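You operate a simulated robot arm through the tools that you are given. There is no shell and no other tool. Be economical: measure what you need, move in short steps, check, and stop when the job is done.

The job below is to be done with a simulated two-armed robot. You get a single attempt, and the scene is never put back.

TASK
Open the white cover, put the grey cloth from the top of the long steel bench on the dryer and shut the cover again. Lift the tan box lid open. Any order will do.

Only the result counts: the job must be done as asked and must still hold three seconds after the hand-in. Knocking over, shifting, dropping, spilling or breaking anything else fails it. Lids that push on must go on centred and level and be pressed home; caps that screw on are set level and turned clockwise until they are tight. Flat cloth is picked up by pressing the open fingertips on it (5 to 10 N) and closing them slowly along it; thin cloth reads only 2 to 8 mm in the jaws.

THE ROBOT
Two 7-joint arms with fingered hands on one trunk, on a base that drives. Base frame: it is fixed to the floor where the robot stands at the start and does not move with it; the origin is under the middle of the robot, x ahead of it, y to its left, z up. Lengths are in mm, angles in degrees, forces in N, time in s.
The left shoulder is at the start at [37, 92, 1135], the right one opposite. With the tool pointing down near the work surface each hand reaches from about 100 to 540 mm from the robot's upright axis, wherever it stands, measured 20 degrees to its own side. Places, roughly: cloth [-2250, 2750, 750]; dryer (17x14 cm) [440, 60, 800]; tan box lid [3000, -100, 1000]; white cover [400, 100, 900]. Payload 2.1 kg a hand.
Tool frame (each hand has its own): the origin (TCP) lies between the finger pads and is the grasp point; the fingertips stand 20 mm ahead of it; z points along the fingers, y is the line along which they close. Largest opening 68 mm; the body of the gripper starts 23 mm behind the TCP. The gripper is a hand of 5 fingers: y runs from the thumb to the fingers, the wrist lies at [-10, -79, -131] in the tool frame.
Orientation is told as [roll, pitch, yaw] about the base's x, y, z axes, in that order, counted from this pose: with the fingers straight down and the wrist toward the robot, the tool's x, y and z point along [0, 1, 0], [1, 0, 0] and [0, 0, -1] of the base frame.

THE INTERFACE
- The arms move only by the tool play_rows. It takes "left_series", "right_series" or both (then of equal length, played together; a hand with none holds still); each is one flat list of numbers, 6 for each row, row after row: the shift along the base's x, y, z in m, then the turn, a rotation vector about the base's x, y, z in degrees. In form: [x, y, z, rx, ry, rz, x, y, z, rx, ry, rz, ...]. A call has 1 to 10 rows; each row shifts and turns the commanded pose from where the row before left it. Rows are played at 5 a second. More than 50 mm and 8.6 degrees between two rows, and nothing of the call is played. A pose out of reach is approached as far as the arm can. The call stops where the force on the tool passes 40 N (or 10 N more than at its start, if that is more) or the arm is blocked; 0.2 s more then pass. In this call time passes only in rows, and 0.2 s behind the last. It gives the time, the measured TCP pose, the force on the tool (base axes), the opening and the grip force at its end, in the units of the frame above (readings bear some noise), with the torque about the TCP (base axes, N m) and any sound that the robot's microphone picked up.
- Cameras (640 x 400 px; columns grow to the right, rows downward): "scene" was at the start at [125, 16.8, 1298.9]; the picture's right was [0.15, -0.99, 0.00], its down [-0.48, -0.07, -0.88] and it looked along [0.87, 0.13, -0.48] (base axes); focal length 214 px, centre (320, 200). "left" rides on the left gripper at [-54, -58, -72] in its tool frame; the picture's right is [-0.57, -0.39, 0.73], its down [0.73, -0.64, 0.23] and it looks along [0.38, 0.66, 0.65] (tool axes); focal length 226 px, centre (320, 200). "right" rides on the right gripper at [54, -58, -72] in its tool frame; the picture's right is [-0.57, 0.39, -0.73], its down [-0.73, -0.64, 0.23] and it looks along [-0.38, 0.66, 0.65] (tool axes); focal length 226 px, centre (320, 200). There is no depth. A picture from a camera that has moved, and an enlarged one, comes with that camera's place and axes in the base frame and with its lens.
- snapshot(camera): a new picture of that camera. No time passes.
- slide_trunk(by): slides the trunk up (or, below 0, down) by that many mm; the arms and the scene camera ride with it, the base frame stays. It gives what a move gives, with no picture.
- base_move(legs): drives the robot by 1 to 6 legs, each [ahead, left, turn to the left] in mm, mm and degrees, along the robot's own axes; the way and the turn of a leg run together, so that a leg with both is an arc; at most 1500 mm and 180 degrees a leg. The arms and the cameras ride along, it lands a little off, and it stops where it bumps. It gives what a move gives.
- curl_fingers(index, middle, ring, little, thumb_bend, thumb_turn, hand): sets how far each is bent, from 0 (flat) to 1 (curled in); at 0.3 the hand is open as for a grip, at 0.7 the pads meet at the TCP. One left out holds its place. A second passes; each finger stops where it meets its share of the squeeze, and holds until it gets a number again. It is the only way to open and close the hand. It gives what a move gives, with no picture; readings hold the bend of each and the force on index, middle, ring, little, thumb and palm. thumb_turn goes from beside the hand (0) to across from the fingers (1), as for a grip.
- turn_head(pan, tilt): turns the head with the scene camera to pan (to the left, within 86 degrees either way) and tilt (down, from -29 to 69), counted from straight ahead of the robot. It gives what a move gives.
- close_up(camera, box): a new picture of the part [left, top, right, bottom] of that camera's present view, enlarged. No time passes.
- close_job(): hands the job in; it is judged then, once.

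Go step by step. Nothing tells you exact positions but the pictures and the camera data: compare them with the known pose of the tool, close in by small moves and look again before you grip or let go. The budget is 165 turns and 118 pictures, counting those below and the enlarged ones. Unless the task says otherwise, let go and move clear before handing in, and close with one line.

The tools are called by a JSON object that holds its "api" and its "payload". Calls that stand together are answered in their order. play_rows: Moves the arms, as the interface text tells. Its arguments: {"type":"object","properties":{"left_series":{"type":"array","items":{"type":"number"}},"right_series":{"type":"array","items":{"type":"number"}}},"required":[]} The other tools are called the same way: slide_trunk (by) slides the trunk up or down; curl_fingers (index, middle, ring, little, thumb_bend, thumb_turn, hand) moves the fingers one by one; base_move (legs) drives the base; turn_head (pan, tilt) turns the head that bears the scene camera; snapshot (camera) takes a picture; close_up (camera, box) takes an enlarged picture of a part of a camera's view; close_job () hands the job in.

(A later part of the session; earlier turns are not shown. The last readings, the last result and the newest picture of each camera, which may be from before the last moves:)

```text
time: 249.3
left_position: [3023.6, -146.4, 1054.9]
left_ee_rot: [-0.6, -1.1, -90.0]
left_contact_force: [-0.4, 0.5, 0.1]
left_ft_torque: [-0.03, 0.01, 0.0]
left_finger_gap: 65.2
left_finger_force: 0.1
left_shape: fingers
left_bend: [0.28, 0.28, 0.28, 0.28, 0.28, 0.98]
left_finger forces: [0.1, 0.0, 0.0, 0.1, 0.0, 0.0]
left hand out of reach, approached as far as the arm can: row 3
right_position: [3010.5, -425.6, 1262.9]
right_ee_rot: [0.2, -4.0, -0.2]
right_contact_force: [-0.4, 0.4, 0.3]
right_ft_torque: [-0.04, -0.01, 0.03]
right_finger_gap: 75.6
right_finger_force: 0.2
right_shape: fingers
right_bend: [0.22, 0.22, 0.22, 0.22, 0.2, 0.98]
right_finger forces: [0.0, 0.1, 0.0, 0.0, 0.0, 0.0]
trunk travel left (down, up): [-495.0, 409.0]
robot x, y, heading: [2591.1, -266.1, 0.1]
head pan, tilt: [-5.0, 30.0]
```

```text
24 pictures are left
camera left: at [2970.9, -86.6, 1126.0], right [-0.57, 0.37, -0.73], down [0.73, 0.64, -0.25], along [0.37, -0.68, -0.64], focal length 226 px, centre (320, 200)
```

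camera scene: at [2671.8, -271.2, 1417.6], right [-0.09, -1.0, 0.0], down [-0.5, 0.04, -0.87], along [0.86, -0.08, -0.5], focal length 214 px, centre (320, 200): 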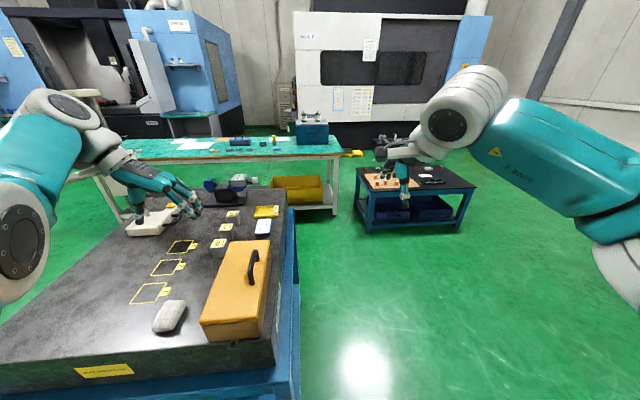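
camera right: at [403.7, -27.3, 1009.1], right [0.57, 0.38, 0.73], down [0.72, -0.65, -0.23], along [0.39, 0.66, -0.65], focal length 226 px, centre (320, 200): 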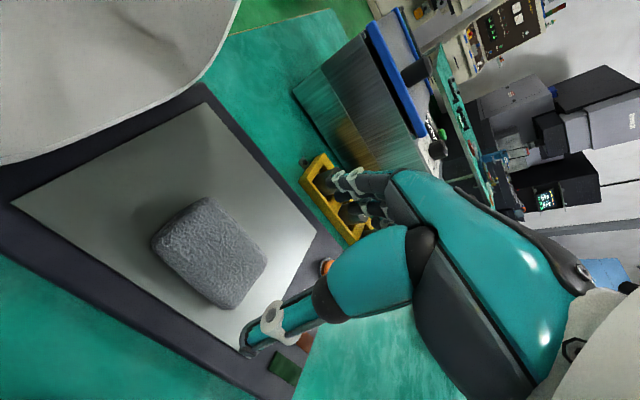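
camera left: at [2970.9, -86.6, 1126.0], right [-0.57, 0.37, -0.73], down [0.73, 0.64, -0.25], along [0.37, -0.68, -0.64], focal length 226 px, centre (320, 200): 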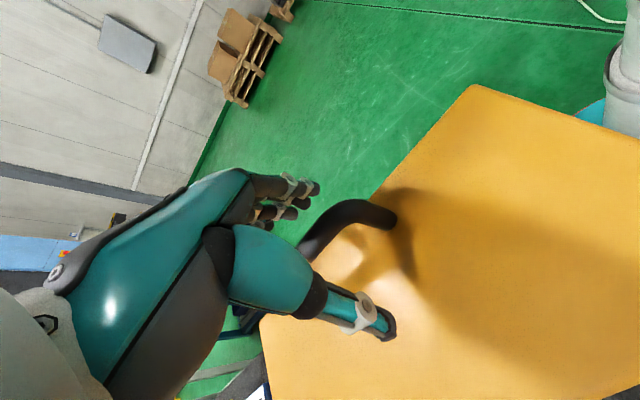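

The bar is at the TCP. I close around it.

{"api": "curl_fingers", "payload": {"hand": "left", "index": 0.7, "middle": 0.7, "ring": 0.7, "little": 0.7, "thumb_bend": 0.7}}

{"api": "play_rows", "payload": {"left_series": [0, 0.003, 0.006, -2, 0, 0, 0, 0.004, 0.006, -2, 0, 0, 0, 0.004, 0.006, -2, 0, 0]}}

{"api": "snapshot", "payload": {"camera": "left"}}

```text
time: 250.3
left_position: [3024.5, -146.0, 1055.7]
left_ee_rot: [-0.4, -1.1, -90.0]
left_contact_force: [-0.1, -2.4, 0.1]
left_ft_torque: [0.0, -0.01, -0.07]
left_finger_gap: 0.0
left_finger_force: 1.0
left_shape: fingers
left_bend: [0.7, 0.7, 0.7, 0.68, 0.7, 0.98]
left_finger forces: [0.1, 0.0, 0.0, 1.3, 0.1, 0.0]
right_position: [3010.1, -426.6, 1261.8]
right_ee_rot: [0.1, -4.1, -0.2]
right_contact_force: [-0.9, 0.5, -0.6]
right_ft_torque: [0.01, -0.04, 0.01]
right_finger_gap: 75.6
right_finger_force: 0.0
right_shape: fingers
right_bend: [0.22, 0.22, 0.22, 0.22, 0.2, 0.98]
right_finger forces: [0.1, 0.1, 0.0, 0.0, 0.0, 0.0]
trunk travel left (down, up): [-495.0, 409.0]
robot x, y, heading: [2590.5, -264.6, -0.2]
head pan, tilt: [-5.0, 30.0]
```

```text
time: 251.1
left_position: [3021.7, -135.3, 1072.5]
left_ee_rot: [-0.5, -7.1, -90.1]
left_contact_force: [0.8, 0.2, -1.3]
left_ft_torque: [0.0, 0.0, -0.04]
left_finger_gap: 0.0
left_finger_force: 0.6
left_shape: fingers
left_bend: [0.7, 0.7, 0.7, 0.68, 0.69, 0.98]
left_finger forces: [0.0, 0.1, 0.1, 0.7, 0.6, 0.0]
left hand out of reach, approached as far as the arm can: row 3
right_position: [3009.6, -426.6, 1263.0]
right_ee_rot: [0.1, -3.9, -0.2]
right_contact_force: [-0.9, -0.2, 0.1]
right_ft_torque: [0.01, -0.02, 0.02]
right_finger_gap: 75.8
right_finger_force: 0.0
right_shape: fingers
right_bend: [0.22, 0.22, 0.22, 0.22, 0.2, 0.98]
right_finger forces: [0.1, 0.1, 0.0, 0.0, 0.1, 0.1]
trunk travel left (down, up): [-495.0, 409.0]
robot x, y, heading: [2594.1, -266.3, 0.1]
head pan, tilt: [-5.0, 30.0]
```

```text
23 pictures are left
camera left: at [2968.7, -68.3, 1137.2], right [-0.57, 0.29, -0.76], down [0.73, 0.61, -0.31], along [0.37, -0.74, -0.56], focal length 226 px, centre (320, 200)
```

left: 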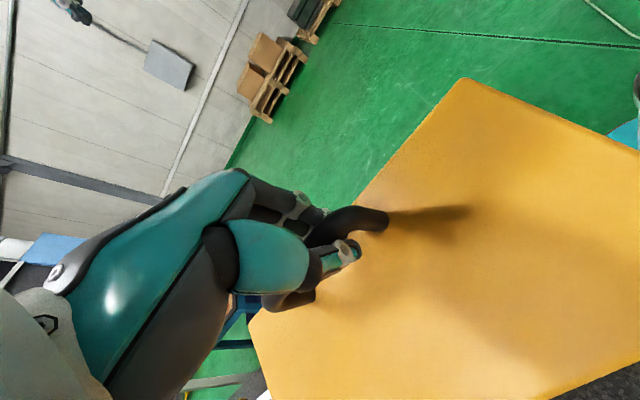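

The lid rises with the hand. The arm is near its reach, so I let the base do the sideways part (left) and the arm the height and roll.

{"api": "play_rows", "payload": {"left_series": [0, 0.002, 0.006, -4, 0, 0, 0, 0.002, 0.005, -4, 0, 0]}}

{"api": "base_move", "payload": {"legs": [[0, 22, 0]]}}

{"api": "play_rows", "payload": {"left_series": [0, 0, 0.006, -4, 0, 0, 0, 0, 0.006, -4, 0, 0]}}

{"api": "base_move", "payload": {"legs": [[0, 25, 0]]}}

{"api": "snapshot", "payload": {"camera": "left"}}

{"api": "snapshot", "payload": {"camera": "scene"}}

```text
time: 251.7
left_position: [3017.3, -130.5, 1084.0]
left_ee_rot: [-0.6, -15.1, -90.0]
left_contact_force: [1.8, 1.9, -2.9]
left_ft_torque: [0.0, 0.01, -0.01]
left_finger_gap: 0.5
left_finger_force: 1.5
left_shape: fingers
left_bend: [0.7, 0.7, 0.7, 0.7, 0.65, 0.98]
left_finger forces: [0.0, 0.0, 0.1, 0.0, 3.1, 0.0]
left hand out of reach, approached as far as the arm can: row 2
right_position: [3010.8, -425.3, 1262.9]
right_ee_rot: [0.1, -4.1, -0.1]
right_contact_force: [-1.0, -0.3, -0.7]
right_ft_torque: [0.02, 0.0, -0.01]
right_finger_gap: 75.4
right_finger_force: 0.0
right_shape: fingers
right_bend: [0.22, 0.22, 0.22, 0.22, 0.2, 0.98]
right_finger forces: [0.0, 0.1, 0.0, 0.0, 0.0, 0.0]
trunk travel left (down, up): [-495.0, 409.0]
robot x, y, heading: [2593.2, -265.9, -0.1]
head pan, tilt: [-5.0, 30.0]
```

```text
time: 252.5
left_position: [3017.6, -108.7, 1084.4]
left_ee_rot: [-0.4, -15.1, -89.9]
left_contact_force: [4.6, -2.5, 1.9]
left_ft_torque: [-0.03, -0.06, 0.06]
left_finger_gap: 0.0
left_finger_force: 3.2
left_shape: fingers
left_bend: [0.68, 0.7, 0.7, 0.69, 0.7, 0.98]
left_finger forces: [5.5, 0.0, 0.1, 1.1, 0.0, 0.0]
right_position: [3010.4, -403.5, 1263.3]
right_ee_rot: [0.1, -3.9, -0.2]
right_contact_force: [0.0, 0.8, -0.5]
right_ft_torque: [0.0, -0.02, -0.02]
right_finger_gap: 75.5
right_finger_force: 0.1
right_shape: fingers
right_bend: [0.22, 0.22, 0.22, 0.22, 0.2, 0.98]
right_finger forces: [0.1, 0.0, 0.1, 0.0, 0.0, 0.1]
trunk travel left (down, up): [-495.0, 409.0]
robot x, y, heading: [2595.3, -244.9, -0.2]
head pan, tilt: [-5.0, 30.0]
```

```text
time: 253.1
left_position: [3010.9, -110.2, 1096.7]
left_ee_rot: [-0.5, -23.1, -90.1]
left_contact_force: [2.8, 0.3, -3.4]
left_ft_torque: [-0.01, -0.05, 0.0]
left_finger_gap: 4.1
left_finger_force: 2.8
left_shape: fingers
left_bend: [0.67, 0.7, 0.7, 0.7, 0.63, 0.99]
left_finger forces: [1.4, 0.0, 0.0, 0.0, 3.9, 0.0]
left hand out of reach, approached as far as the arm can: row 2
right_position: [3009.4, -403.5, 1263.2]
right_ee_rot: [0.1, -4.0, -0.2]
right_contact_force: [0.5, 0.2, -0.3]
right_ft_torque: [0.01, -0.02, 0.02]
right_finger_gap: 75.5
right_finger_force: 0.2
right_shape: fingers
right_bend: [0.22, 0.22, 0.22, 0.22, 0.2, 0.98]
right_finger forces: [0.1, 0.0, 0.0, 0.0, 0.0, 0.0]
trunk travel left (down, up): [-495.0, 409.0]
robot x, y, heading: [2593.2, -244.2, 0.0]
head pan, tilt: [-5.0, 30.0]
```

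```text
time: 253.9
left_position: [3011.1, -85.6, 1097.4]
left_ee_rot: [-0.4, -23.1, -90.1]
left_contact_force: [3.6, -7.8, 14.7]
left_ft_torque: [-0.35, -0.02, -0.02]
left_finger_gap: 10.4
left_finger_force: 7.9
left_shape: fingers
left_bend: [0.52, 0.7, 0.69, 0.65, 0.7, 0.98]
left_finger forces: [11.9, 0.0, 0.5, 4.1, 0.0, 0.1]
right_position: [3010.3, -379.9, 1262.0]
right_ee_rot: [0.0, -4.0, -0.2]
right_contact_force: [0.7, 0.7, 0.1]
right_ft_torque: [0.01, 0.01, -0.01]
right_finger_gap: 75.7
right_finger_force: 0.2
right_shape: fingers
right_bend: [0.22, 0.22, 0.22, 0.22, 0.2, 0.98]
right_finger forces: [0.0, 0.1, 0.1, 0.0, 0.0, 0.0]
trunk travel left (down, up): [-495.0, 409.0]
robot x, y, heading: [2596.5, -220.2, -0.3]
head pan, tilt: [-5.0, 30.0]
```

```text
22 pictures are left
camera left: at [2958.3, -3.9, 1140.7], right [-0.57, 0.07, -0.82], down [0.73, 0.5, -0.47], along [0.37, -0.87, -0.34], focal length 226 px, centre (320, 200)
```

left: 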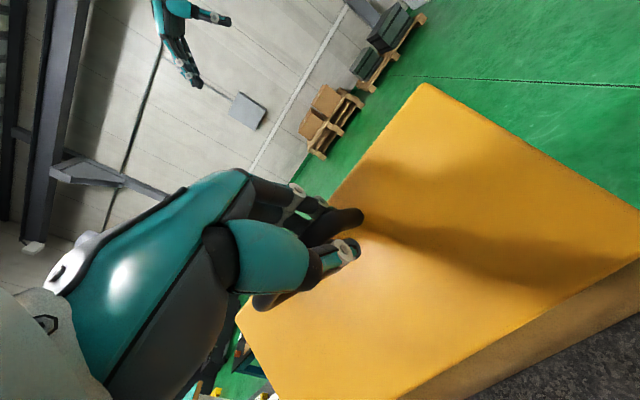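

```text
21 pictures are left
camera scene: at [2705.9, -224.9, 1417.8], right [-0.09, -1.0, 0.0], down [-0.5, 0.05, -0.87], along [0.86, -0.08, -0.5], focal length 214 px, centre (320, 200)
```

scene: 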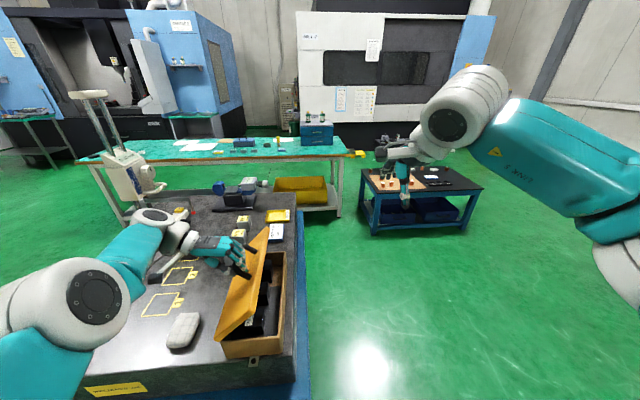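

The lid is about 50° open. Force is building, so I raise and roll the hand a bit more.

{"api": "play_rows", "payload": {"left_series": [0, 0, 0.006, -6, 0, 0, 0, 0, 0.004, -6, 0, 0]}}

{"api": "base_move", "payload": {"legs": [[0, 20, 0]]}}

{"api": "snapshot", "payload": {"camera": "left"}}

{"api": "close_up", "payload": {"camera": "scene", "box": [140, 200, 320, 380]}}

```text
time: 254.6
left_position: [3004.4, -84.5, 1106.4]
left_ee_rot: [-0.5, -35.2, -90.1]
left_contact_force: [0.8, 0.2, -1.2]
left_ft_torque: [0.0, 0.0, 0.0]
left_finger_gap: 2.3
left_finger_force: 1.3
left_shape: fingers
left_bend: [0.68, 0.69, 0.7, 0.7, 0.65, 0.98]
left_finger forces: [0.6, 1.0, 0.0, 0.1, 2.0, 0.0]
left hand out of reach, approached as far as the arm can: row 2
right_position: [3010.6, -378.4, 1262.3]
right_ee_rot: [0.1, -4.0, -0.1]
right_contact_force: [1.2, 0.5, 0.6]
right_ft_torque: [0.03, 0.0, 0.0]
right_finger_gap: 75.4
right_finger_force: 0.1
right_shape: fingers
right_bend: [0.22, 0.22, 0.22, 0.22, 0.2, 0.98]
right_finger forces: [0.0, 0.1, 0.0, 0.0, 0.0, 0.0]
trunk travel left (down, up): [-495.0, 409.0]
robot x, y, heading: [2596.3, -218.9, 0.1]
head pan, tilt: [-5.0, 30.0]
```

```text
time: 255.3
left_position: [3004.2, -65.6, 1107.2]
left_ee_rot: [-0.3, -35.3, -90.2]
left_contact_force: [2.5, -1.9, 9.1]
left_ft_torque: [-0.15, -0.05, 0.05]
left_finger_gap: 2.1
left_finger_force: 5.5
left_shape: fingers
left_bend: [0.64, 0.65, 0.7, 0.69, 0.68, 0.97]
left_finger forces: [4.2, 5.9, 0.1, 0.8, 0.7, 0.0]
right_position: [3009.9, -357.8, 1263.1]
right_ee_rot: [0.2, -4.0, -0.2]
right_contact_force: [-0.4, -0.5, 0.4]
right_ft_torque: [-0.03, 0.01, 0.01]
right_finger_gap: 75.4
right_finger_force: 0.0
right_shape: fingers
right_bend: [0.22, 0.22, 0.22, 0.22, 0.2, 0.98]
right_finger forces: [0.0, 0.1, 0.1, 0.0, 0.1, 0.0]
trunk travel left (down, up): [-495.0, 409.0]
robot x, y, heading: [2592.3, -202.1, -0.4]
head pan, tilt: [-5.0, 30.0]
```

```text
20 pictures are left
camera left: at [2951.0, 24.1, 1132.2], right [-0.57, -0.1, -0.82], down [0.73, 0.39, -0.56], along [0.37, -0.92, -0.15], focal length 226 px, centre (320, 200)
```

left: 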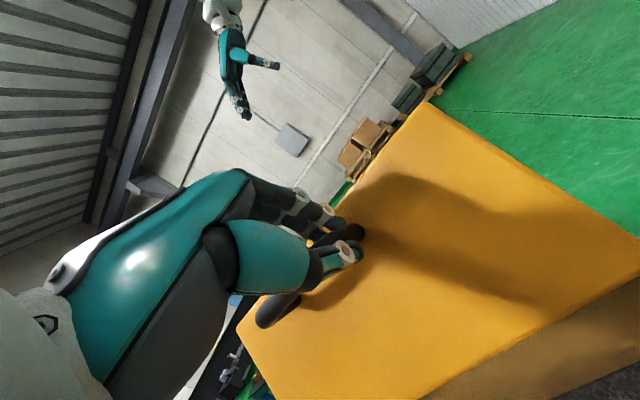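

```text
2.22 times, centred on (230, 290) of scene
camera zoom: at [2706.3, -203.4, 1417.7], right [-0.09, -1.0, 0.0], down [-0.5, 0.04, -0.87], along [0.86, -0.08, -0.5], focal length 477 px, centre (520, 0)
```

zoom: 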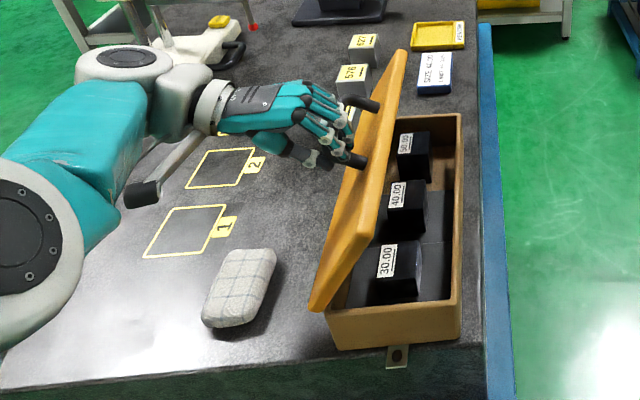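

The lid is about 65–70° open. I continue past vertical.

{"api": "play_rows", "payload": {"left_series": [0, 0, 0.003, -7, 0, 0, 0, 0, 0, -7, 0, 0]}}

{"api": "base_move", "payload": {"legs": [[0, 25, 0]]}}

{"api": "play_rows", "payload": {"left_series": [0, 0, -0.003, -7, 0, 0, 0, 0, -0.004, -7, 0, 0]}}

{"api": "base_move", "payload": {"legs": [[0, 25, 0]]}}

{"api": "close_up", "payload": {"camera": "scene", "box": [140, 200, 320, 380]}}

```text
time: 255.9
left_position: [2992.8, -66.0, 1110.3]
left_ee_rot: [-0.3, -49.3, -90.0]
left_contact_force: [0.8, -0.1, -0.2]
left_ft_torque: [0.0, 0.02, 0.02]
left_finger_gap: 0.0
left_finger_force: 0.2
left_shape: fingers
left_bend: [0.7, 0.7, 0.7, 0.7, 0.7, 0.98]
left_finger forces: [0.0, 0.1, 0.2, 0.1, 0.1, 0.0]
left hand out of reach, approached as far as the arm can: row 1, 2
right_position: [3010.0, -358.1, 1263.7]
right_ee_rot: [0.1, -4.0, -0.2]
right_contact_force: [-0.4, -0.7, -0.3]
right_ft_torque: [-0.01, -0.02, 0.05]
right_finger_gap: 75.6
right_finger_force: 0.1
right_shape: fingers
right_bend: [0.22, 0.22, 0.22, 0.22, 0.2, 0.98]
right_finger forces: [0.0, 0.0, 0.0, 0.0, 0.1, 0.0]
trunk travel left (down, up): [-495.0, 409.0]
robot x, y, heading: [2591.0, -198.0, -0.0]
head pan, tilt: [-5.0, 30.0]
```

```text
time: 256.8
left_position: [2993.1, -39.8, 1111.7]
left_ee_rot: [-0.3, -49.3, -90.3]
left_contact_force: [-0.4, 0.1, 1.3]
left_ft_torque: [-0.05, -0.01, -0.02]
left_finger_gap: 0.0
left_finger_force: 0.3
left_shape: fingers
left_bend: [0.7, 0.69, 0.7, 0.7, 0.7, 0.98]
left_finger forces: [0.0, 1.1, 0.1, 0.0, 0.0, 0.0]
right_position: [3010.6, -332.7, 1262.9]
right_ee_rot: [0.1, -4.0, -0.1]
right_contact_force: [-0.5, -0.3, -0.8]
right_ft_torque: [0.0, 0.0, 0.05]
right_finger_gap: 75.4
right_finger_force: 0.1
right_shape: fingers
right_bend: [0.22, 0.22, 0.22, 0.22, 0.2, 0.98]
right_finger forces: [0.1, 0.0, 0.0, 0.0, 0.0, 0.0]
trunk travel left (down, up): [-495.0, 409.0]
robot x, y, heading: [2592.5, -174.6, -0.0]
head pan, tilt: [-5.0, 30.0]
```

```text
time: 257.4
left_position: [2974.2, -40.2, 1107.1]
left_ee_rot: [-0.1, -63.4, -90.4]
left_contact_force: [-0.2, -0.4, 0.6]
left_ft_torque: [-0.01, -0.02, 0.0]
left_finger_gap: 0.1
left_finger_force: 0.1
left_shape: fingers
left_bend: [0.7, 0.7, 0.7, 0.7, 0.7, 0.98]
left_finger forces: [0.0, 0.0, 0.0, 0.0, 0.0, 0.0]
left hand out of reach, approached as far as the arm can: row 1, 2
right_position: [3010.4, -333.4, 1262.3]
right_ee_rot: [0.1, -4.1, -0.3]
right_contact_force: [0.8, 0.1, -0.8]
right_ft_torque: [-0.02, -0.01, -0.03]
right_finger_gap: 75.4
right_finger_force: 0.1
right_shape: fingers
right_bend: [0.22, 0.22, 0.22, 0.22, 0.2, 0.98]
right_finger forces: [0.1, 0.0, 0.0, 0.1, 0.0, 0.0]
trunk travel left (down, up): [-495.0, 409.0]
robot x, y, heading: [2596.4, -172.4, -0.3]
head pan, tilt: [-5.0, 30.0]
```

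```text
time: 258.2
left_position: [2976.5, -13.7, 1106.2]
left_ee_rot: [-0.2, -63.3, -90.3]
left_contact_force: [0.1, 0.5, 0.2]
left_ft_torque: [-0.02, 0.04, -0.02]
left_finger_gap: 0.1
left_finger_force: 0.0
left_shape: fingers
left_bend: [0.7, 0.7, 0.7, 0.7, 0.7, 0.98]
left_finger forces: [0.1, 0.0, 0.1, 0.0, 0.1, 0.0]
right_position: [3011.0, -306.9, 1263.4]
right_ee_rot: [0.0, -4.0, -0.3]
right_contact_force: [-0.9, 0.6, 0.5]
right_ft_torque: [-0.03, 0.02, 0.01]
right_finger_gap: 75.6
right_finger_force: 0.0
right_shape: fingers
right_bend: [0.22, 0.22, 0.22, 0.22, 0.2, 0.98]
right_finger forces: [0.0, 0.0, 0.1, 0.1, 0.1, 0.1]
trunk travel left (down, up): [-495.0, 409.0]
robot x, y, heading: [2599.1, -149.3, -0.2]
head pan, tilt: [-5.0, 30.0]
```

```text
2.22 times, centred on (230, 290) of scene
camera zoom: at [2706.7, -152.3, 1417.6], right [-0.09, -1.0, 0.0], down [-0.5, 0.04, -0.87], along [0.86, -0.08, -0.5], focal length 477 px, centre (520, 0)
```

zoom: 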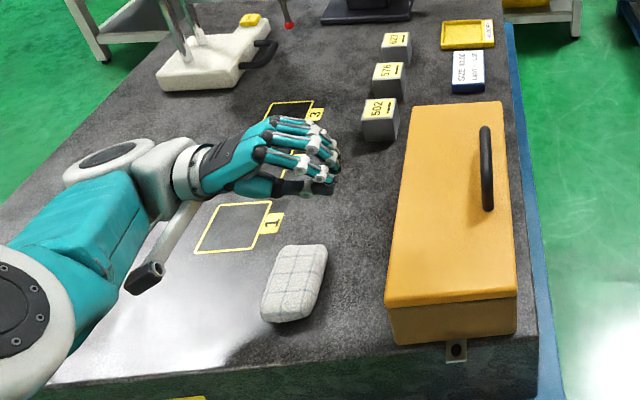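

The hand slipped off the bar as the arm ran out of reach, and the lid fell shut again; nothing else moved. I raise the hand, unroll it and bring the base 60 mm closer (the base disc is only about 200 mm in radius) for another try.

{"api": "play_rows", "payload": {"left_series": [0, 0.005, 0.02, 8, 0, 0, 0, 0, 0.02, 8, 0, 0, 0, 0, 0.02, 8, 0, 0, 0, 0, 0.015, 8, 0, 0, 0, 0, 0.015, 8, 0, 0, 0, 0, 0.01, 8, 0, 0, 0, 0, 0, 8, 0, 0, 0, 0, 0, 7, 0, 0]}}

{"api": "curl_fingers", "payload": {"hand": "left", "index": 0.28, "middle": 0.28, "ring": 0.28, "little": 0.28, "thumb_bend": 0.28}}

{"api": "base_move", "payload": {"legs": [[58, -120, 0]]}}

{"api": "snapshot", "payload": {"camera": "left"}}

```text
time: 260.0
left_position: [3015.7, 6.0, 1202.3]
left_ee_rot: [-0.5, -0.3, -90.2]
left_contact_force: [-0.8, -0.3, 0.0]
left_ft_torque: [0.02, -0.02, -0.02]
left_finger_gap: 0.0
left_finger_force: 0.0
left_shape: fingers
left_bend: [0.7, 0.7, 0.7, 0.7, 0.7, 0.98]
left_finger forces: [0.1, 0.0, 0.0, 0.0, 0.1, 0.0]
left hand out of reach, approached as far as the arm can: row 1, 2, 3, 4, 5, 7
right_position: [3011.1, -307.7, 1262.8]
right_ee_rot: [0.0, -4.1, -0.2]
right_contact_force: [0.6, 0.9, 0.3]
right_ft_torque: [0.04, 0.01, -0.02]
right_finger_gap: 75.7
right_finger_force: 0.0
right_shape: fingers
right_bend: [0.22, 0.22, 0.22, 0.22, 0.2, 0.98]
right_finger forces: [0.0, 0.0, 0.1, 0.0, 0.0, 0.0]
trunk travel left (down, up): [-495.0, 409.0]
robot x, y, heading: [2589.5, -147.0, -0.1]
head pan, tilt: [-5.0, 30.0]
```

```text
time: 261.0
left_position: [3016.3, 4.8, 1200.8]
left_ee_rot: [-0.5, -0.3, -90.1]
left_contact_force: [0.2, -1.6, 0.4]
left_ft_torque: [0.0, 0.0, -0.02]
left_finger_gap: 65.0
left_finger_force: 0.1
left_shape: fingers
left_bend: [0.28, 0.28, 0.28, 0.28, 0.28, 0.98]
left_finger forces: [0.0, 0.0, 0.0, 0.0, 0.1, 0.0]
right_position: [3009.8, -307.2, 1262.8]
right_ee_rot: [0.1, -4.0, -0.2]
right_contact_force: [-0.6, -0.8, -0.2]
right_ft_torque: [0.01, 0.0, 0.01]
right_finger_gap: 75.5
right_finger_force: 0.0
right_shape: fingers
right_bend: [0.22, 0.22, 0.22, 0.22, 0.2, 0.98]
right_finger forces: [0.0, 0.0, 0.1, 0.0, 0.0, 0.0]
trunk travel left (down, up): [-495.0, 409.0]
robot x, y, heading: [2596.1, -149.5, -0.2]
head pan, tilt: [-5.0, 30.0]
```

```text
time: 262.3
left_position: [3075.9, -118.2, 1200.5]
left_ee_rot: [-0.5, -0.3, -90.2]
left_contact_force: [0.1, -0.4, 0.5]
left_ft_torque: [0.02, -0.01, -0.01]
left_finger_gap: 65.1
left_finger_force: 0.1
left_shape: fingers
left_bend: [0.28, 0.28, 0.28, 0.28, 0.28, 0.98]
left_finger forces: [0.0, 0.1, 0.1, 0.1, 0.0, 0.0]
right_position: [3069.2, -428.9, 1262.9]
right_ee_rot: [0.1, -3.9, -0.3]
right_contact_force: [0.4, -0.2, 0.7]
right_ft_torque: [-0.01, -0.03, 0.02]
right_finger_gap: 75.8
right_finger_force: 0.1
right_shape: fingers
right_bend: [0.22, 0.22, 0.22, 0.22, 0.2, 0.98]
right_finger forces: [0.0, 0.0, 0.0, 0.1, 0.0, 0.0]
trunk travel left (down, up): [-495.0, 409.0]
robot x, y, heading: [2651.4, -271.6, 0.1]
head pan, tilt: [-5.0, 30.0]
```

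```text
17 pictures are left
camera left: at [3021.4, -57.7, 1272.9], right [-0.57, 0.39, -0.72], down [0.73, 0.64, -0.24], along [0.37, -0.67, -0.65], focal length 226 px, centre (320, 200)
```

left: 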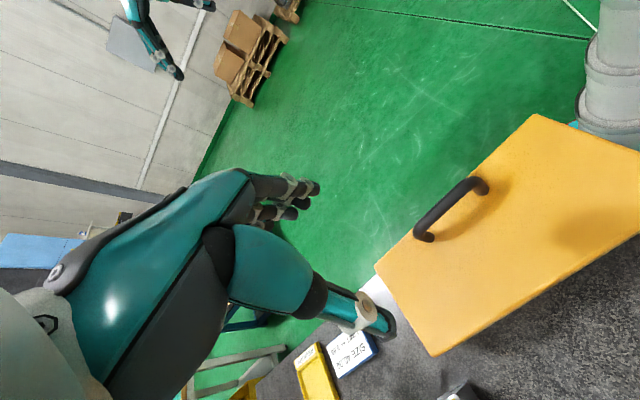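

{"api": "play_rows", "payload": {"left_series": [-0.016, -0.01, -0.02, 0, 0, 0, -0.015, -0.01, -0.03, 0, 0, 0, -0.013, -0.009, -0.035, 0, 0, 0]}}

{"api": "play_rows", "payload": {"left_series": [0, 0, -0.02, 0, 0, 0, 0, 0, -0.02, 0, 0, 0, 0, 0, -0.015, 0, 0, 0, 0, 0, -0.006, 0, 0, 0]}}

{"api": "snapshot", "payload": {"camera": "left"}}

```text
time: 263.1
left_position: [3085.1, -135.2, 1119.7]
left_ee_rot: [-0.6, -0.3, -90.2]
left_contact_force: [0.5, 0.2, -0.4]
left_ft_torque: [-0.01, -0.02, 0.05]
left_finger_gap: 65.4
left_finger_force: 0.0
left_shape: fingers
left_bend: [0.28, 0.28, 0.28, 0.28, 0.28, 0.98]
left_finger forces: [0.0, 0.1, 0.0, 0.1, 0.0, 0.1]
left hand out of reach, approached as far as the arm can: row 1, 2, 3
right_position: [3069.0, -429.4, 1262.5]
right_ee_rot: [0.1, -4.0, -0.1]
right_contact_force: [0.2, -0.5, 0.0]
right_ft_torque: [0.0, 0.0, 0.0]
right_finger_gap: 75.6
right_finger_force: 0.1
right_shape: fingers
right_bend: [0.22, 0.22, 0.22, 0.22, 0.2, 0.98]
right_finger forces: [0.0, 0.0, 0.0, 0.0, 0.0, 0.0]
trunk travel left (down, up): [-495.0, 409.0]
robot x, y, heading: [2648.7, -267.9, -0.2]
head pan, tilt: [-5.0, 30.0]
```

```text
time: 264.1
left_position: [3080.0, -136.1, 1058.3]
left_ee_rot: [-0.5, -0.3, -90.3]
left_contact_force: [0.5, 0.8, 0.3]
left_ft_torque: [-0.02, -0.04, 0.0]
left_finger_gap: 65.2
left_finger_force: 0.1
left_shape: fingers
left_bend: [0.28, 0.28, 0.28, 0.28, 0.28, 0.98]
left_finger forces: [0.0, 0.1, 0.0, 0.0, 0.1, 0.0]
left hand out of reach, approached as far as the arm can: row 4
right_position: [3068.4, -428.9, 1262.6]
right_ee_rot: [0.1, -4.0, -0.2]
right_contact_force: [-0.3, 0.1, 0.0]
right_ft_torque: [-0.04, 0.03, -0.01]
right_finger_gap: 75.8
right_finger_force: 0.0
right_shape: fingers
right_bend: [0.22, 0.22, 0.22, 0.22, 0.2, 0.98]
right_finger forces: [0.0, 0.1, 0.0, 0.1, 0.0, 0.0]
trunk travel left (down, up): [-495.0, 409.0]
robot x, y, heading: [2649.8, -269.1, -0.1]
head pan, tilt: [-5.0, 30.0]
```

```text
16 pictures are left
camera left: at [3026.7, -77.4, 1130.9], right [-0.57, 0.39, -0.72], down [0.73, 0.64, -0.24], along [0.37, -0.67, -0.65], focal length 226 px, centre (320, 200)
```

left: 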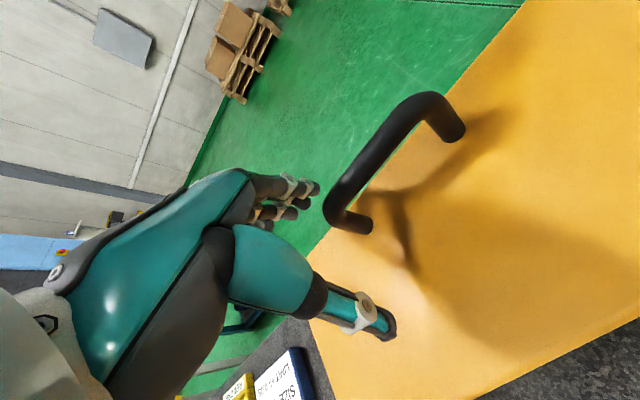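

At this yaw the arm seems pinned near 430 mm ahead of the base at zero roll, and less as it rolls. So I place the base for that now and creep it forward while rolling.

{"api": "play_rows", "payload": {"left_series": [0, 0, 0.02, 0, 0, 0, 0, 0, 0.02, 0, 0, 0, 0, 0, 0.02, 0, 0, 0]}}

{"api": "base_move", "payload": {"legs": [[-50, -10, 0]]}}

{"api": "play_rows", "payload": {"left_series": [0, 0, -0.02, 0, 0, 0, 0, 0, -0.02, 0, 0, 0, 0, 0, -0.02, 0, 0, 0]}}

{"api": "snapshot", "payload": {"camera": "left"}}

```text
time: 264.9
left_position: [3083.1, -136.0, 1118.7]
left_ee_rot: [-0.6, -0.3, -90.3]
left_contact_force: [-0.1, 0.2, -0.4]
left_ft_torque: [0.0, -0.04, 0.01]
left_finger_gap: 65.0
left_finger_force: 0.1
left_shape: fingers
left_bend: [0.28, 0.28, 0.28, 0.28, 0.28, 0.98]
left_finger forces: [0.0, 0.0, 0.0, 0.0, 0.1, 0.0]
left hand out of reach, approached as far as the arm can: row 2
right_position: [3067.9, -428.7, 1262.9]
right_ee_rot: [0.2, -3.9, -0.2]
right_contact_force: [-0.5, -1.1, -1.2]
right_ft_torque: [0.02, 0.0, 0.01]
right_finger_gap: 75.6
right_finger_force: 0.0
right_shape: fingers
right_bend: [0.22, 0.22, 0.22, 0.22, 0.2, 0.98]
right_finger forces: [0.1, 0.1, 0.0, 0.0, 0.0, 0.0]
trunk travel left (down, up): [-495.0, 409.0]
robot x, y, heading: [2654.0, -268.1, -0.2]
head pan, tilt: [-5.0, 30.0]
```

```text
time: 265.8
left_position: [3032.6, -145.4, 1118.5]
left_ee_rot: [-0.5, -0.3, -90.2]
left_contact_force: [1.1, 1.1, 0.4]
left_ft_torque: [0.01, 0.02, 0.01]
left_finger_gap: 65.3
left_finger_force: 0.0
left_shape: fingers
left_bend: [0.28, 0.28, 0.28, 0.28, 0.28, 0.98]
left_finger forces: [0.0, 0.0, 0.0, 0.1, 0.0, 0.0]
right_position: [3016.6, -437.9, 1262.1]
right_ee_rot: [0.2, -4.0, -0.2]
right_contact_force: [-0.7, -0.6, 0.3]
right_ft_torque: [0.01, 0.02, -0.02]
right_finger_gap: 75.8
right_finger_force: 0.1
right_shape: fingers
right_bend: [0.22, 0.22, 0.22, 0.22, 0.2, 0.98]
right_finger forces: [0.1, 0.0, 0.1, 0.0, 0.1, 0.0]
trunk travel left (down, up): [-495.0, 409.0]
robot x, y, heading: [2603.0, -278.7, -0.2]
head pan, tilt: [-5.0, 30.0]
```

```text
time: 266.6
left_position: [3030.5, -145.7, 1058.5]
left_ee_rot: [-0.5, -0.2, -90.2]
left_contact_force: [0.1, 0.2, -0.1]
left_ft_torque: [-0.02, 0.01, 0.01]
left_finger_gap: 65.1
left_finger_force: 0.3
left_shape: fingers
left_bend: [0.28, 0.28, 0.28, 0.28, 0.28, 0.98]
left_finger forces: [0.0, 0.0, 0.0, 0.0, 0.1, 0.1]
right_position: [3017.8, -439.6, 1262.9]
right_ee_rot: [0.1, -4.0, -0.2]
right_contact_force: [-0.5, -1.2, 0.9]
right_ft_torque: [-0.03, -0.02, 0.02]
right_finger_gap: 75.6
right_finger_force: 0.1
right_shape: fingers
right_bend: [0.22, 0.22, 0.22, 0.22, 0.2, 0.98]
right_finger forces: [0.1, 0.0, 0.1, 0.0, 0.0, 0.0]
trunk travel left (down, up): [-495.0, 409.0]
robot x, y, heading: [2600.7, -276.2, -0.1]
head pan, tilt: [-5.0, 30.0]
```

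```text
15 pictures are left
camera left: at [2978.0, -86.5, 1130.6], right [-0.57, 0.39, -0.72], down [0.73, 0.64, -0.24], along [0.37, -0.67, -0.65], focal length 226 px, centre (320, 200)
```

left: 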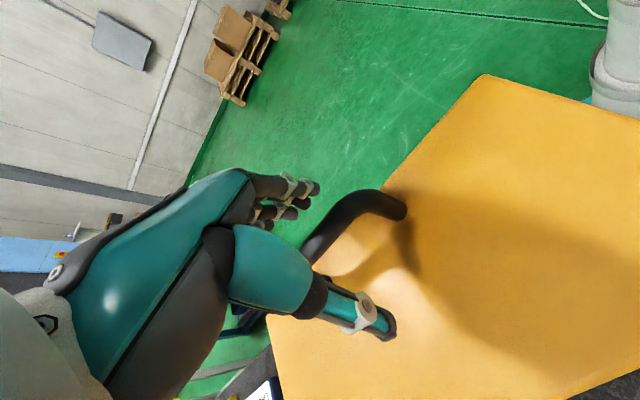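

{"api": "curl_fingers", "payload": {"hand": "left", "index": 0.72, "middle": 0.72, "ring": 0.72, "little": 0.72, "thumb_bend": 0.72}}

{"api": "play_rows", "payload": {"left_series": [0, 0.003, 0.006, -2, 0, 0, 0, 0.004, 0.006, -2, 0, 0, 0, 0.004, 0.005, -2, 0, 0, 0, 0.002, 0.005, -4, 0, 0, 0, 0.002, 0.004, -4, 0, 0]}}

{"api": "base_move", "payload": {"legs": [[5, 22, 0]]}}

{"api": "play_rows", "payload": {"left_series": [0, 0, 0.006, -5, 0, 0, 0, 0, 0.006, -5, 0, 0]}}

{"api": "base_move", "payload": {"legs": [[8, 22, 0]]}}

{"api": "play_rows", "payload": {"left_series": [0, 0, 0.006, -6, 0, 0, 0, 0, 0.004, -6, 0, 0]}}

{"api": "base_move", "payload": {"legs": [[10, 20, 0]]}}

{"api": "close_up", "payload": {"camera": "scene", "box": [140, 200, 320, 380]}}

```text
time: 267.6
left_position: [3030.6, -145.1, 1058.5]
left_ee_rot: [-0.6, -0.2, -90.2]
left_contact_force: [1.4, -1.9, 0.2]
left_ft_torque: [0.01, -0.01, -0.12]
left_finger_gap: 0.0
left_finger_force: 1.5
left_shape: fingers
left_bend: [0.72, 0.72, 0.72, 0.71, 0.71, 0.98]
left_finger forces: [0.1, 0.0, 0.1, 2.4, 0.6, 0.0]
right_position: [3017.7, -438.6, 1262.8]
right_ee_rot: [0.1, -4.1, -0.2]
right_contact_force: [0.1, 0.1, 0.0]
right_ft_torque: [0.0, 0.03, -0.02]
right_finger_gap: 75.5
right_finger_force: 0.0
right_shape: fingers
right_bend: [0.22, 0.22, 0.22, 0.22, 0.2, 0.98]
right_finger forces: [0.1, 0.0, 0.0, 0.0, 0.0, 0.0]
trunk travel left (down, up): [-495.0, 409.0]
robot x, y, heading: [2602.1, -279.4, -0.1]
head pan, tilt: [-5.0, 30.0]
```

```text
time: 268.8
left_position: [3023.4, -131.1, 1085.5]
left_ee_rot: [-0.5, -14.3, -90.3]
left_contact_force: [3.0, 3.7, -4.9]
left_ft_torque: [-0.04, -0.02, -0.04]
left_finger_gap: 0.1
left_finger_force: 2.9
left_shape: fingers
left_bend: [0.72, 0.72, 0.72, 0.72, 0.64, 1.0]
left_finger forces: [0.0, 0.1, 0.4, 0.2, 5.6, 0.1]
left hand out of reach, approached as far as the arm can: row 1, 4
right_position: [3018.4, -437.2, 1262.3]
right_ee_rot: [0.1, -4.0, -0.1]
right_contact_force: [1.1, -0.9, 0.0]
right_ft_torque: [0.0, -0.02, -0.01]
right_finger_gap: 75.6
right_finger_force: 0.1
right_shape: fingers
right_bend: [0.22, 0.22, 0.22, 0.22, 0.2, 0.98]
right_finger forces: [0.1, 0.0, 0.0, 0.0, 0.1, 0.0]
trunk travel left (down, up): [-495.0, 409.0]
robot x, y, heading: [2602.4, -278.2, -0.2]
head pan, tilt: [-5.0, 30.0]
```

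```text
time: 269.6
left_position: [3027.0, -109.1, 1083.8]
left_ee_rot: [-0.5, -14.4, -90.2]
left_contact_force: [-0.6, -1.3, -0.4]
left_ft_torque: [0.0, -0.04, 0.0]
left_finger_gap: 0.0
left_finger_force: 0.2
left_shape: fingers
left_bend: [0.72, 0.72, 0.72, 0.72, 0.71, 0.98]
left_finger forces: [0.0, 0.1, 0.0, 0.5, 0.0, 0.1]
right_position: [3023.6, -416.3, 1262.6]
right_ee_rot: [0.0, -4.0, -0.2]
right_contact_force: [-0.2, 0.2, 0.1]
right_ft_torque: [0.0, -0.02, -0.01]
right_finger_gap: 75.5
right_finger_force: 0.1
right_shape: fingers
right_bend: [0.22, 0.22, 0.22, 0.22, 0.2, 0.98]
right_finger forces: [0.0, 0.0, 0.0, 0.0, 0.0, 0.0]
trunk travel left (down, up): [-495.0, 409.0]
robot x, y, heading: [2602.9, -256.7, -0.2]
head pan, tilt: [-5.0, 30.0]
```

```text
time: 270.2
left_position: [3022.6, -108.8, 1098.2]
left_ee_rot: [-0.6, -24.5, -90.2]
left_contact_force: [0.5, 2.9, -5.1]
left_ft_torque: [-0.02, -0.03, -0.03]
left_finger_gap: 0.1
left_finger_force: 2.9
left_shape: fingers
left_bend: [0.72, 0.72, 0.72, 0.72, 0.65, 0.98]
left_finger forces: [0.0, 0.0, 0.2, 0.4, 5.2, 0.0]
left hand out of reach, approached as far as the arm can: row 1
right_position: [3024.9, -416.9, 1261.9]
right_ee_rot: [0.0, -4.0, -0.2]
right_contact_force: [-0.3, -0.2, 0.3]
right_ft_torque: [0.0, -0.01, 0.0]
right_finger_gap: 75.6
right_finger_force: 0.1
right_shape: fingers
right_bend: [0.22, 0.22, 0.22, 0.22, 0.2, 0.98]
right_finger forces: [0.0, 0.0, 0.0, 0.1, 0.0, 0.1]
trunk travel left (down, up): [-495.0, 409.0]
robot x, y, heading: [2606.0, -253.4, -0.1]
head pan, tilt: [-5.0, 30.0]
```

```text
time: 271.0
left_position: [3030.0, -87.4, 1096.6]
left_ee_rot: [-0.5, -24.3, -90.3]
left_contact_force: [0.3, 0.5, -1.5]
left_ft_torque: [-0.01, 0.02, -0.05]
left_finger_gap: 0.0
left_finger_force: 1.3
left_shape: fingers
left_bend: [0.72, 0.72, 0.72, 0.72, 0.7, 0.97]
left_finger forces: [0.0, 0.0, 0.0, 1.1, 1.4, 0.0]
right_position: [3032.0, -394.2, 1264.8]
right_ee_rot: [0.0, -4.0, -0.2]
right_contact_force: [-0.5, -0.3, 0.0]
right_ft_torque: [0.0, -0.02, -0.04]
right_finger_gap: 75.6
right_finger_force: 0.1
right_shape: fingers
right_bend: [0.22, 0.22, 0.22, 0.22, 0.2, 0.98]
right_finger forces: [0.1, 0.0, 0.0, 0.1, 0.1, 0.0]
trunk travel left (down, up): [-495.0, 409.0]
robot x, y, heading: [2615.1, -236.1, -0.0]
head pan, tilt: [-5.0, 30.0]
```

```text
time: 271.6
left_position: [3022.9, -88.6, 1107.8]
left_ee_rot: [-0.5, -36.4, -90.2]
left_contact_force: [2.7, 1.0, -7.4]
left_ft_torque: [-0.04, -0.07, -0.03]
left_finger_gap: 0.3
left_finger_force: 3.1
left_shape: fingers
left_bend: [0.72, 0.72, 0.72, 0.72, 0.63, 0.99]
left_finger forces: [0.0, 0.1, 0.3, 0.0, 6.1, 0.0]
left hand out of reach, approached as far as the arm can: row 1
right_position: [3030.9, -393.9, 1263.1]
right_ee_rot: [0.0, -4.0, -0.2]
right_contact_force: [-0.1, 0.0, -0.2]
right_ft_torque: [0.03, -0.02, -0.01]
right_finger_gap: 75.6
right_finger_force: 0.2
right_shape: fingers
right_bend: [0.22, 0.22, 0.22, 0.22, 0.2, 0.98]
right_finger forces: [0.1, 0.0, 0.0, 0.0, 0.1, 0.1]
trunk travel left (down, up): [-495.0, 409.0]
robot x, y, heading: [2613.8, -234.3, -0.2]
head pan, tilt: [-5.0, 30.0]
```

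```text
time: 272.4
left_position: [3031.9, -68.1, 1106.3]
left_ee_rot: [-0.4, -36.4, -90.2]
left_contact_force: [-2.5, -1.2, -2.4]
left_ft_torque: [0.0, -0.03, -0.03]
left_finger_gap: 0.0
left_finger_force: 3.5
left_shape: fingers
left_bend: [0.72, 0.72, 0.71, 0.72, 0.66, 0.96]
left_finger forces: [0.1, 0.1, 0.9, 1.4, 4.0, 0.0]
right_position: [3040.2, -374.0, 1262.9]
right_ee_rot: [-0.1, -4.1, -0.2]
right_contact_force: [-0.8, -0.1, 0.3]
right_ft_torque: [-0.02, 0.01, 0.01]
right_finger_gap: 75.6
right_finger_force: 0.0
right_shape: fingers
right_bend: [0.22, 0.22, 0.22, 0.22, 0.2, 0.98]
right_finger forces: [0.1, 0.1, 0.0, 0.1, 0.1, 0.1]
trunk travel left (down, up): [-495.0, 409.0]
robot x, y, heading: [2625.9, -215.9, -0.1]
head pan, tilt: [-5.0, 30.0]
```

```text
2.22 times, centred on (230, 290) of scene
camera zoom: at [2737.3, -218.9, 1417.7], right [-0.09, -1.0, 0.0], down [-0.5, 0.04, -0.87], along [0.86, -0.08, -0.5], focal length 477 px, centre (520, 0)
```

zoom: 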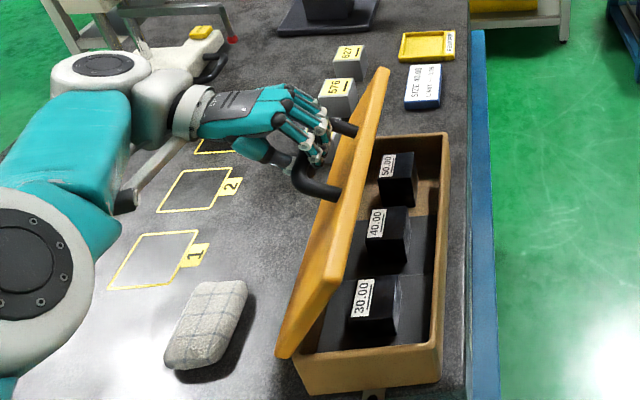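

The lid is firmly held at about 65–70° this time. I continue in the same way.

{"api": "base_move", "payload": {"legs": [[0, 18, 0]]}}

{"api": "play_rows", "payload": {"left_series": [0, 0, 0, -5, 0, 0, 0, 0, -0.002, -5, 0, 0]}}

{"api": "base_move", "payload": {"legs": [[9, 20, 0]]}}

{"api": "play_rows", "payload": {"left_series": [0, 0, -0.004, -5, 0, 0, 0, 0, -0.004, -4, 0, 0]}}

{"api": "close_up", "payload": {"camera": "scene", "box": [140, 200, 320, 380]}}

```text
time: 273.2
left_position: [3030.6, -50.9, 1107.0]
left_ee_rot: [-0.4, -36.4, -90.2]
left_contact_force: [-2.2, -1.3, -5.3]
left_ft_torque: [-0.04, -0.06, -0.02]
left_finger_gap: 0.2
left_finger_force: 3.6
left_shape: fingers
left_bend: [0.72, 0.72, 0.71, 0.72, 0.65, 0.96]
left_finger forces: [0.2, 0.1, 0.8, 1.1, 5.0, 0.0]
right_position: [3041.6, -355.4, 1262.8]
right_ee_rot: [0.0, -3.9, -0.2]
right_contact_force: [0.0, 0.2, 0.5]
right_ft_torque: [0.01, -0.01, 0.0]
right_finger_gap: 75.7
right_finger_force: 0.0
right_shape: fingers
right_bend: [0.22, 0.22, 0.22, 0.22, 0.2, 0.98]
right_finger forces: [0.0, 0.1, 0.1, 0.0, 0.1, 0.0]
trunk travel left (down, up): [-495.0, 409.0]
robot x, y, heading: [2624.7, -193.3, -0.2]
head pan, tilt: [-5.0, 30.0]
```

```text
time: 273.8
left_position: [3022.6, -51.0, 1104.1]
left_ee_rot: [-0.4, -46.4, -90.3]
left_contact_force: [3.7, -0.3, -0.9]
left_ft_torque: [0.01, -0.12, -0.02]
left_finger_gap: 0.0
left_finger_force: 2.6
left_shape: fingers
left_bend: [0.72, 0.72, 0.72, 0.71, 0.68, 0.99]
left_finger forces: [0.1, 0.0, 0.5, 1.9, 2.8, 0.1]
left hand out of reach, approached as far as the arm can: row 1, 2
right_position: [3042.1, -356.4, 1262.6]
right_ee_rot: [0.2, -4.0, -0.3]
right_contact_force: [0.0, -0.4, -0.2]
right_ft_torque: [0.03, -0.02, 0.03]
right_finger_gap: 75.6
right_finger_force: 0.0
right_shape: fingers
right_bend: [0.22, 0.22, 0.22, 0.22, 0.2, 0.98]
right_finger forces: [0.0, 0.0, 0.0, 0.0, 0.0, 0.0]
trunk travel left (down, up): [-495.0, 409.0]
robot x, y, heading: [2625.3, -199.7, -0.2]
head pan, tilt: [-5.0, 30.0]
```

```text
time: 274.6
left_position: [3029.2, -30.8, 1105.3]
left_ee_rot: [-0.4, -46.4, -90.4]
left_contact_force: [-2.4, -2.2, -5.8]
left_ft_torque: [0.0, 0.0, -0.03]
left_finger_gap: 0.0
left_finger_force: 3.9
left_shape: fingers
left_bend: [0.72, 0.72, 0.71, 0.72, 0.64, 0.95]
left_finger forces: [0.5, 0.6, 1.2, 0.3, 5.5, 0.1]
right_position: [3050.8, -335.4, 1262.7]
right_ee_rot: [0.0, -4.0, -0.3]
right_contact_force: [-0.6, 0.3, -1.5]
right_ft_torque: [0.0, -0.02, 0.01]
right_finger_gap: 75.7
right_finger_force: 0.0
right_shape: fingers
right_bend: [0.22, 0.22, 0.22, 0.22, 0.2, 0.98]
right_finger forces: [0.1, 0.2, 0.0, 0.0, 0.0, 0.0]
trunk travel left (down, up): [-495.0, 409.0]
robot x, y, heading: [2631.2, -177.4, 0.0]
head pan, tilt: [-5.0, 30.0]
```

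```text
time: 275.2
left_position: [3018.1, -30.6, 1098.0]
left_ee_rot: [-0.3, -55.4, -90.3]
left_contact_force: [4.3, 0.5, 1.7]
left_ft_torque: [0.03, -0.07, -0.01]
left_finger_gap: 0.1
left_finger_force: 2.9
left_shape: fingers
left_bend: [0.72, 0.72, 0.72, 0.71, 0.7, 0.98]
left_finger forces: [2.9, 0.0, 0.0, 2.2, 1.6, 0.0]
left hand out of reach, approached as far as the arm can: row 1, 2
right_position: [3050.9, -336.9, 1262.4]
right_ee_rot: [0.0, -4.0, -0.3]
right_contact_force: [0.7, -0.3, -0.3]
right_ft_torque: [-0.03, 0.02, -0.03]
right_finger_gap: 75.4
right_finger_force: 0.0
right_shape: fingers
right_bend: [0.22, 0.22, 0.22, 0.22, 0.2, 0.98]
right_finger forces: [0.0, 0.0, 0.0, 0.0, 0.0, 0.0]
trunk travel left (down, up): [-495.0, 409.0]
robot x, y, heading: [2631.4, -177.2, -0.3]
head pan, tilt: [-5.0, 30.0]
```

```text
2.22 times, centred on (230, 290) of scene
camera zoom: at [2747.5, -181.5, 1417.6], right [-0.09, -1.0, 0.0], down [-0.5, 0.04, -0.87], along [0.86, -0.08, -0.5], focal length 477 px, centre (520, 0)
```

zoom: 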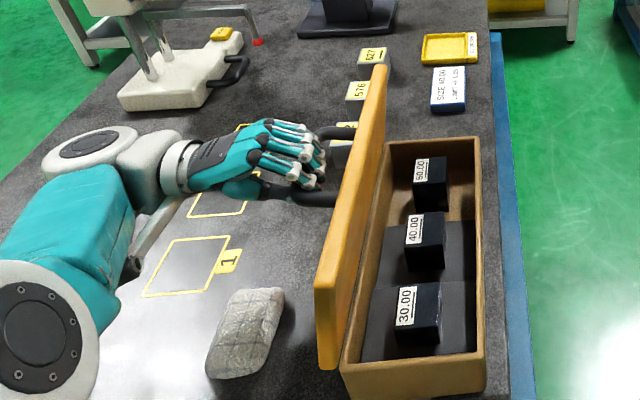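

{"api": "base_move", "payload": {"legs": [[10, 18, 0]]}}

{"api": "play_rows", "payload": {"left_series": [0, 0, -0.006, -4, 0, 0, 0, 0, -0.006, -4, 0, 0]}}

{"api": "base_move", "payload": {"legs": [[8, 16, 0]]}}

{"api": "close_up", "payload": {"camera": "scene", "box": [140, 200, 320, 380]}}

```text
time: 276.0
left_position: [3027.6, -13.0, 1097.9]
left_ee_rot: [-0.4, -55.3, -90.4]
left_contact_force: [-0.9, -2.8, -5.2]
left_ft_torque: [0.02, 0.02, -0.02]
left_finger_gap: 0.0
left_finger_force: 4.0
left_shape: fingers
left_bend: [0.72, 0.72, 0.71, 0.72, 0.65, 0.95]
left_finger forces: [0.6, 0.6, 1.0, 0.4, 5.3, 0.1]
right_position: [3060.9, -318.1, 1261.9]
right_ee_rot: [0.0, -4.0, -0.2]
right_contact_force: [1.1, -0.1, 0.5]
right_ft_torque: [-0.01, 0.01, -0.01]
right_finger_gap: 75.5
right_finger_force: 0.1
right_shape: fingers
right_bend: [0.22, 0.22, 0.22, 0.22, 0.2, 0.98]
right_finger forces: [0.1, 0.1, 0.0, 0.0, 0.0, 0.1]
trunk travel left (down, up): [-495.0, 409.0]
robot x, y, heading: [2640.7, -156.7, -0.2]
head pan, tilt: [-5.0, 30.0]
```

```text
time: 276.6
left_position: [3018.0, -13.9, 1090.4]
left_ee_rot: [0.1, -62.3, -90.9]
left_contact_force: [14.8, 1.6, 1.9]
left_ft_torque: [-0.04, -0.1, 0.13]
left_finger_gap: 0.0
left_finger_force: 8.7
left_shape: fingers
left_bend: [0.72, 0.72, 0.72, 0.71, 0.69, 0.99]
left_finger forces: [12.0, 0.0, 0.4, 2.2, 2.6, 0.0]
left hand out of reach, approached as far as the arm can: row 1, 2
right_position: [3062.4, -318.2, 1262.9]
right_ee_rot: [0.1, -4.0, -0.1]
right_contact_force: [0.3, -0.7, -0.2]
right_ft_torque: [0.0, 0.01, 0.03]
right_finger_gap: 75.7
right_finger_force: 0.2
right_shape: fingers
right_bend: [0.22, 0.22, 0.22, 0.22, 0.2, 0.98]
right_finger forces: [0.0, 0.0, 0.0, 0.1, 0.0, 0.0]
trunk travel left (down, up): [-495.0, 409.0]
robot x, y, heading: [2643.8, -159.1, -0.5]
head pan, tilt: [-5.0, 30.0]
```

```text
time: 277.3
left_position: [3023.5, 2.6, 1091.8]
left_ee_rot: [-0.1, -62.2, -91.1]
left_contact_force: [-1.0, -3.1, -4.7]
left_ft_torque: [-0.01, -0.04, 0.01]
left_finger_gap: 1.8
left_finger_force: 4.5
left_shape: fingers
left_bend: [0.72, 0.72, 0.71, 0.72, 0.6, 0.96]
left_finger forces: [0.9, 1.0, 1.1, 0.0, 5.8, 0.0]
right_position: [3068.1, -302.0, 1263.1]
right_ee_rot: [0.1, -4.1, -0.1]
right_contact_force: [0.0, 0.1, 0.4]
right_ft_torque: [-0.02, 0.01, 0.0]
right_finger_gap: 75.9
right_finger_force: 0.0
right_shape: fingers
right_bend: [0.22, 0.22, 0.22, 0.22, 0.2, 0.98]
right_finger forces: [0.0, 0.0, 0.0, 0.1, 0.0, 0.1]
trunk travel left (down, up): [-495.0, 409.0]
robot x, y, heading: [2653.6, -140.1, -0.3]
head pan, tilt: [-5.0, 30.0]
```

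```text
2.22 times, centred on (230, 290) of scene
camera zoom: at [2764.8, -147.3, 1417.6], right [-0.09, -1.0, 0.0], down [-0.5, 0.04, -0.87], along [0.86, -0.08, -0.5], focal length 477 px, centre (520, 0)
```

zoom: 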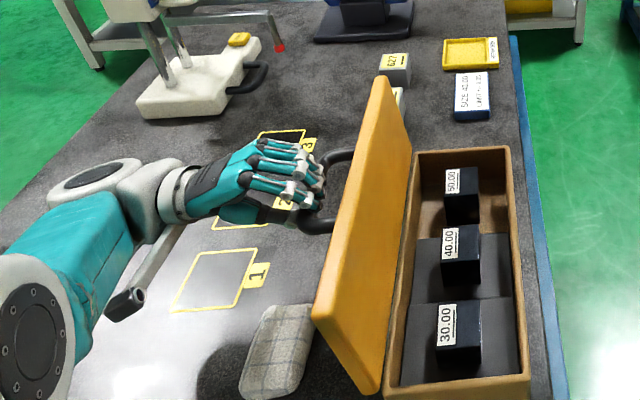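

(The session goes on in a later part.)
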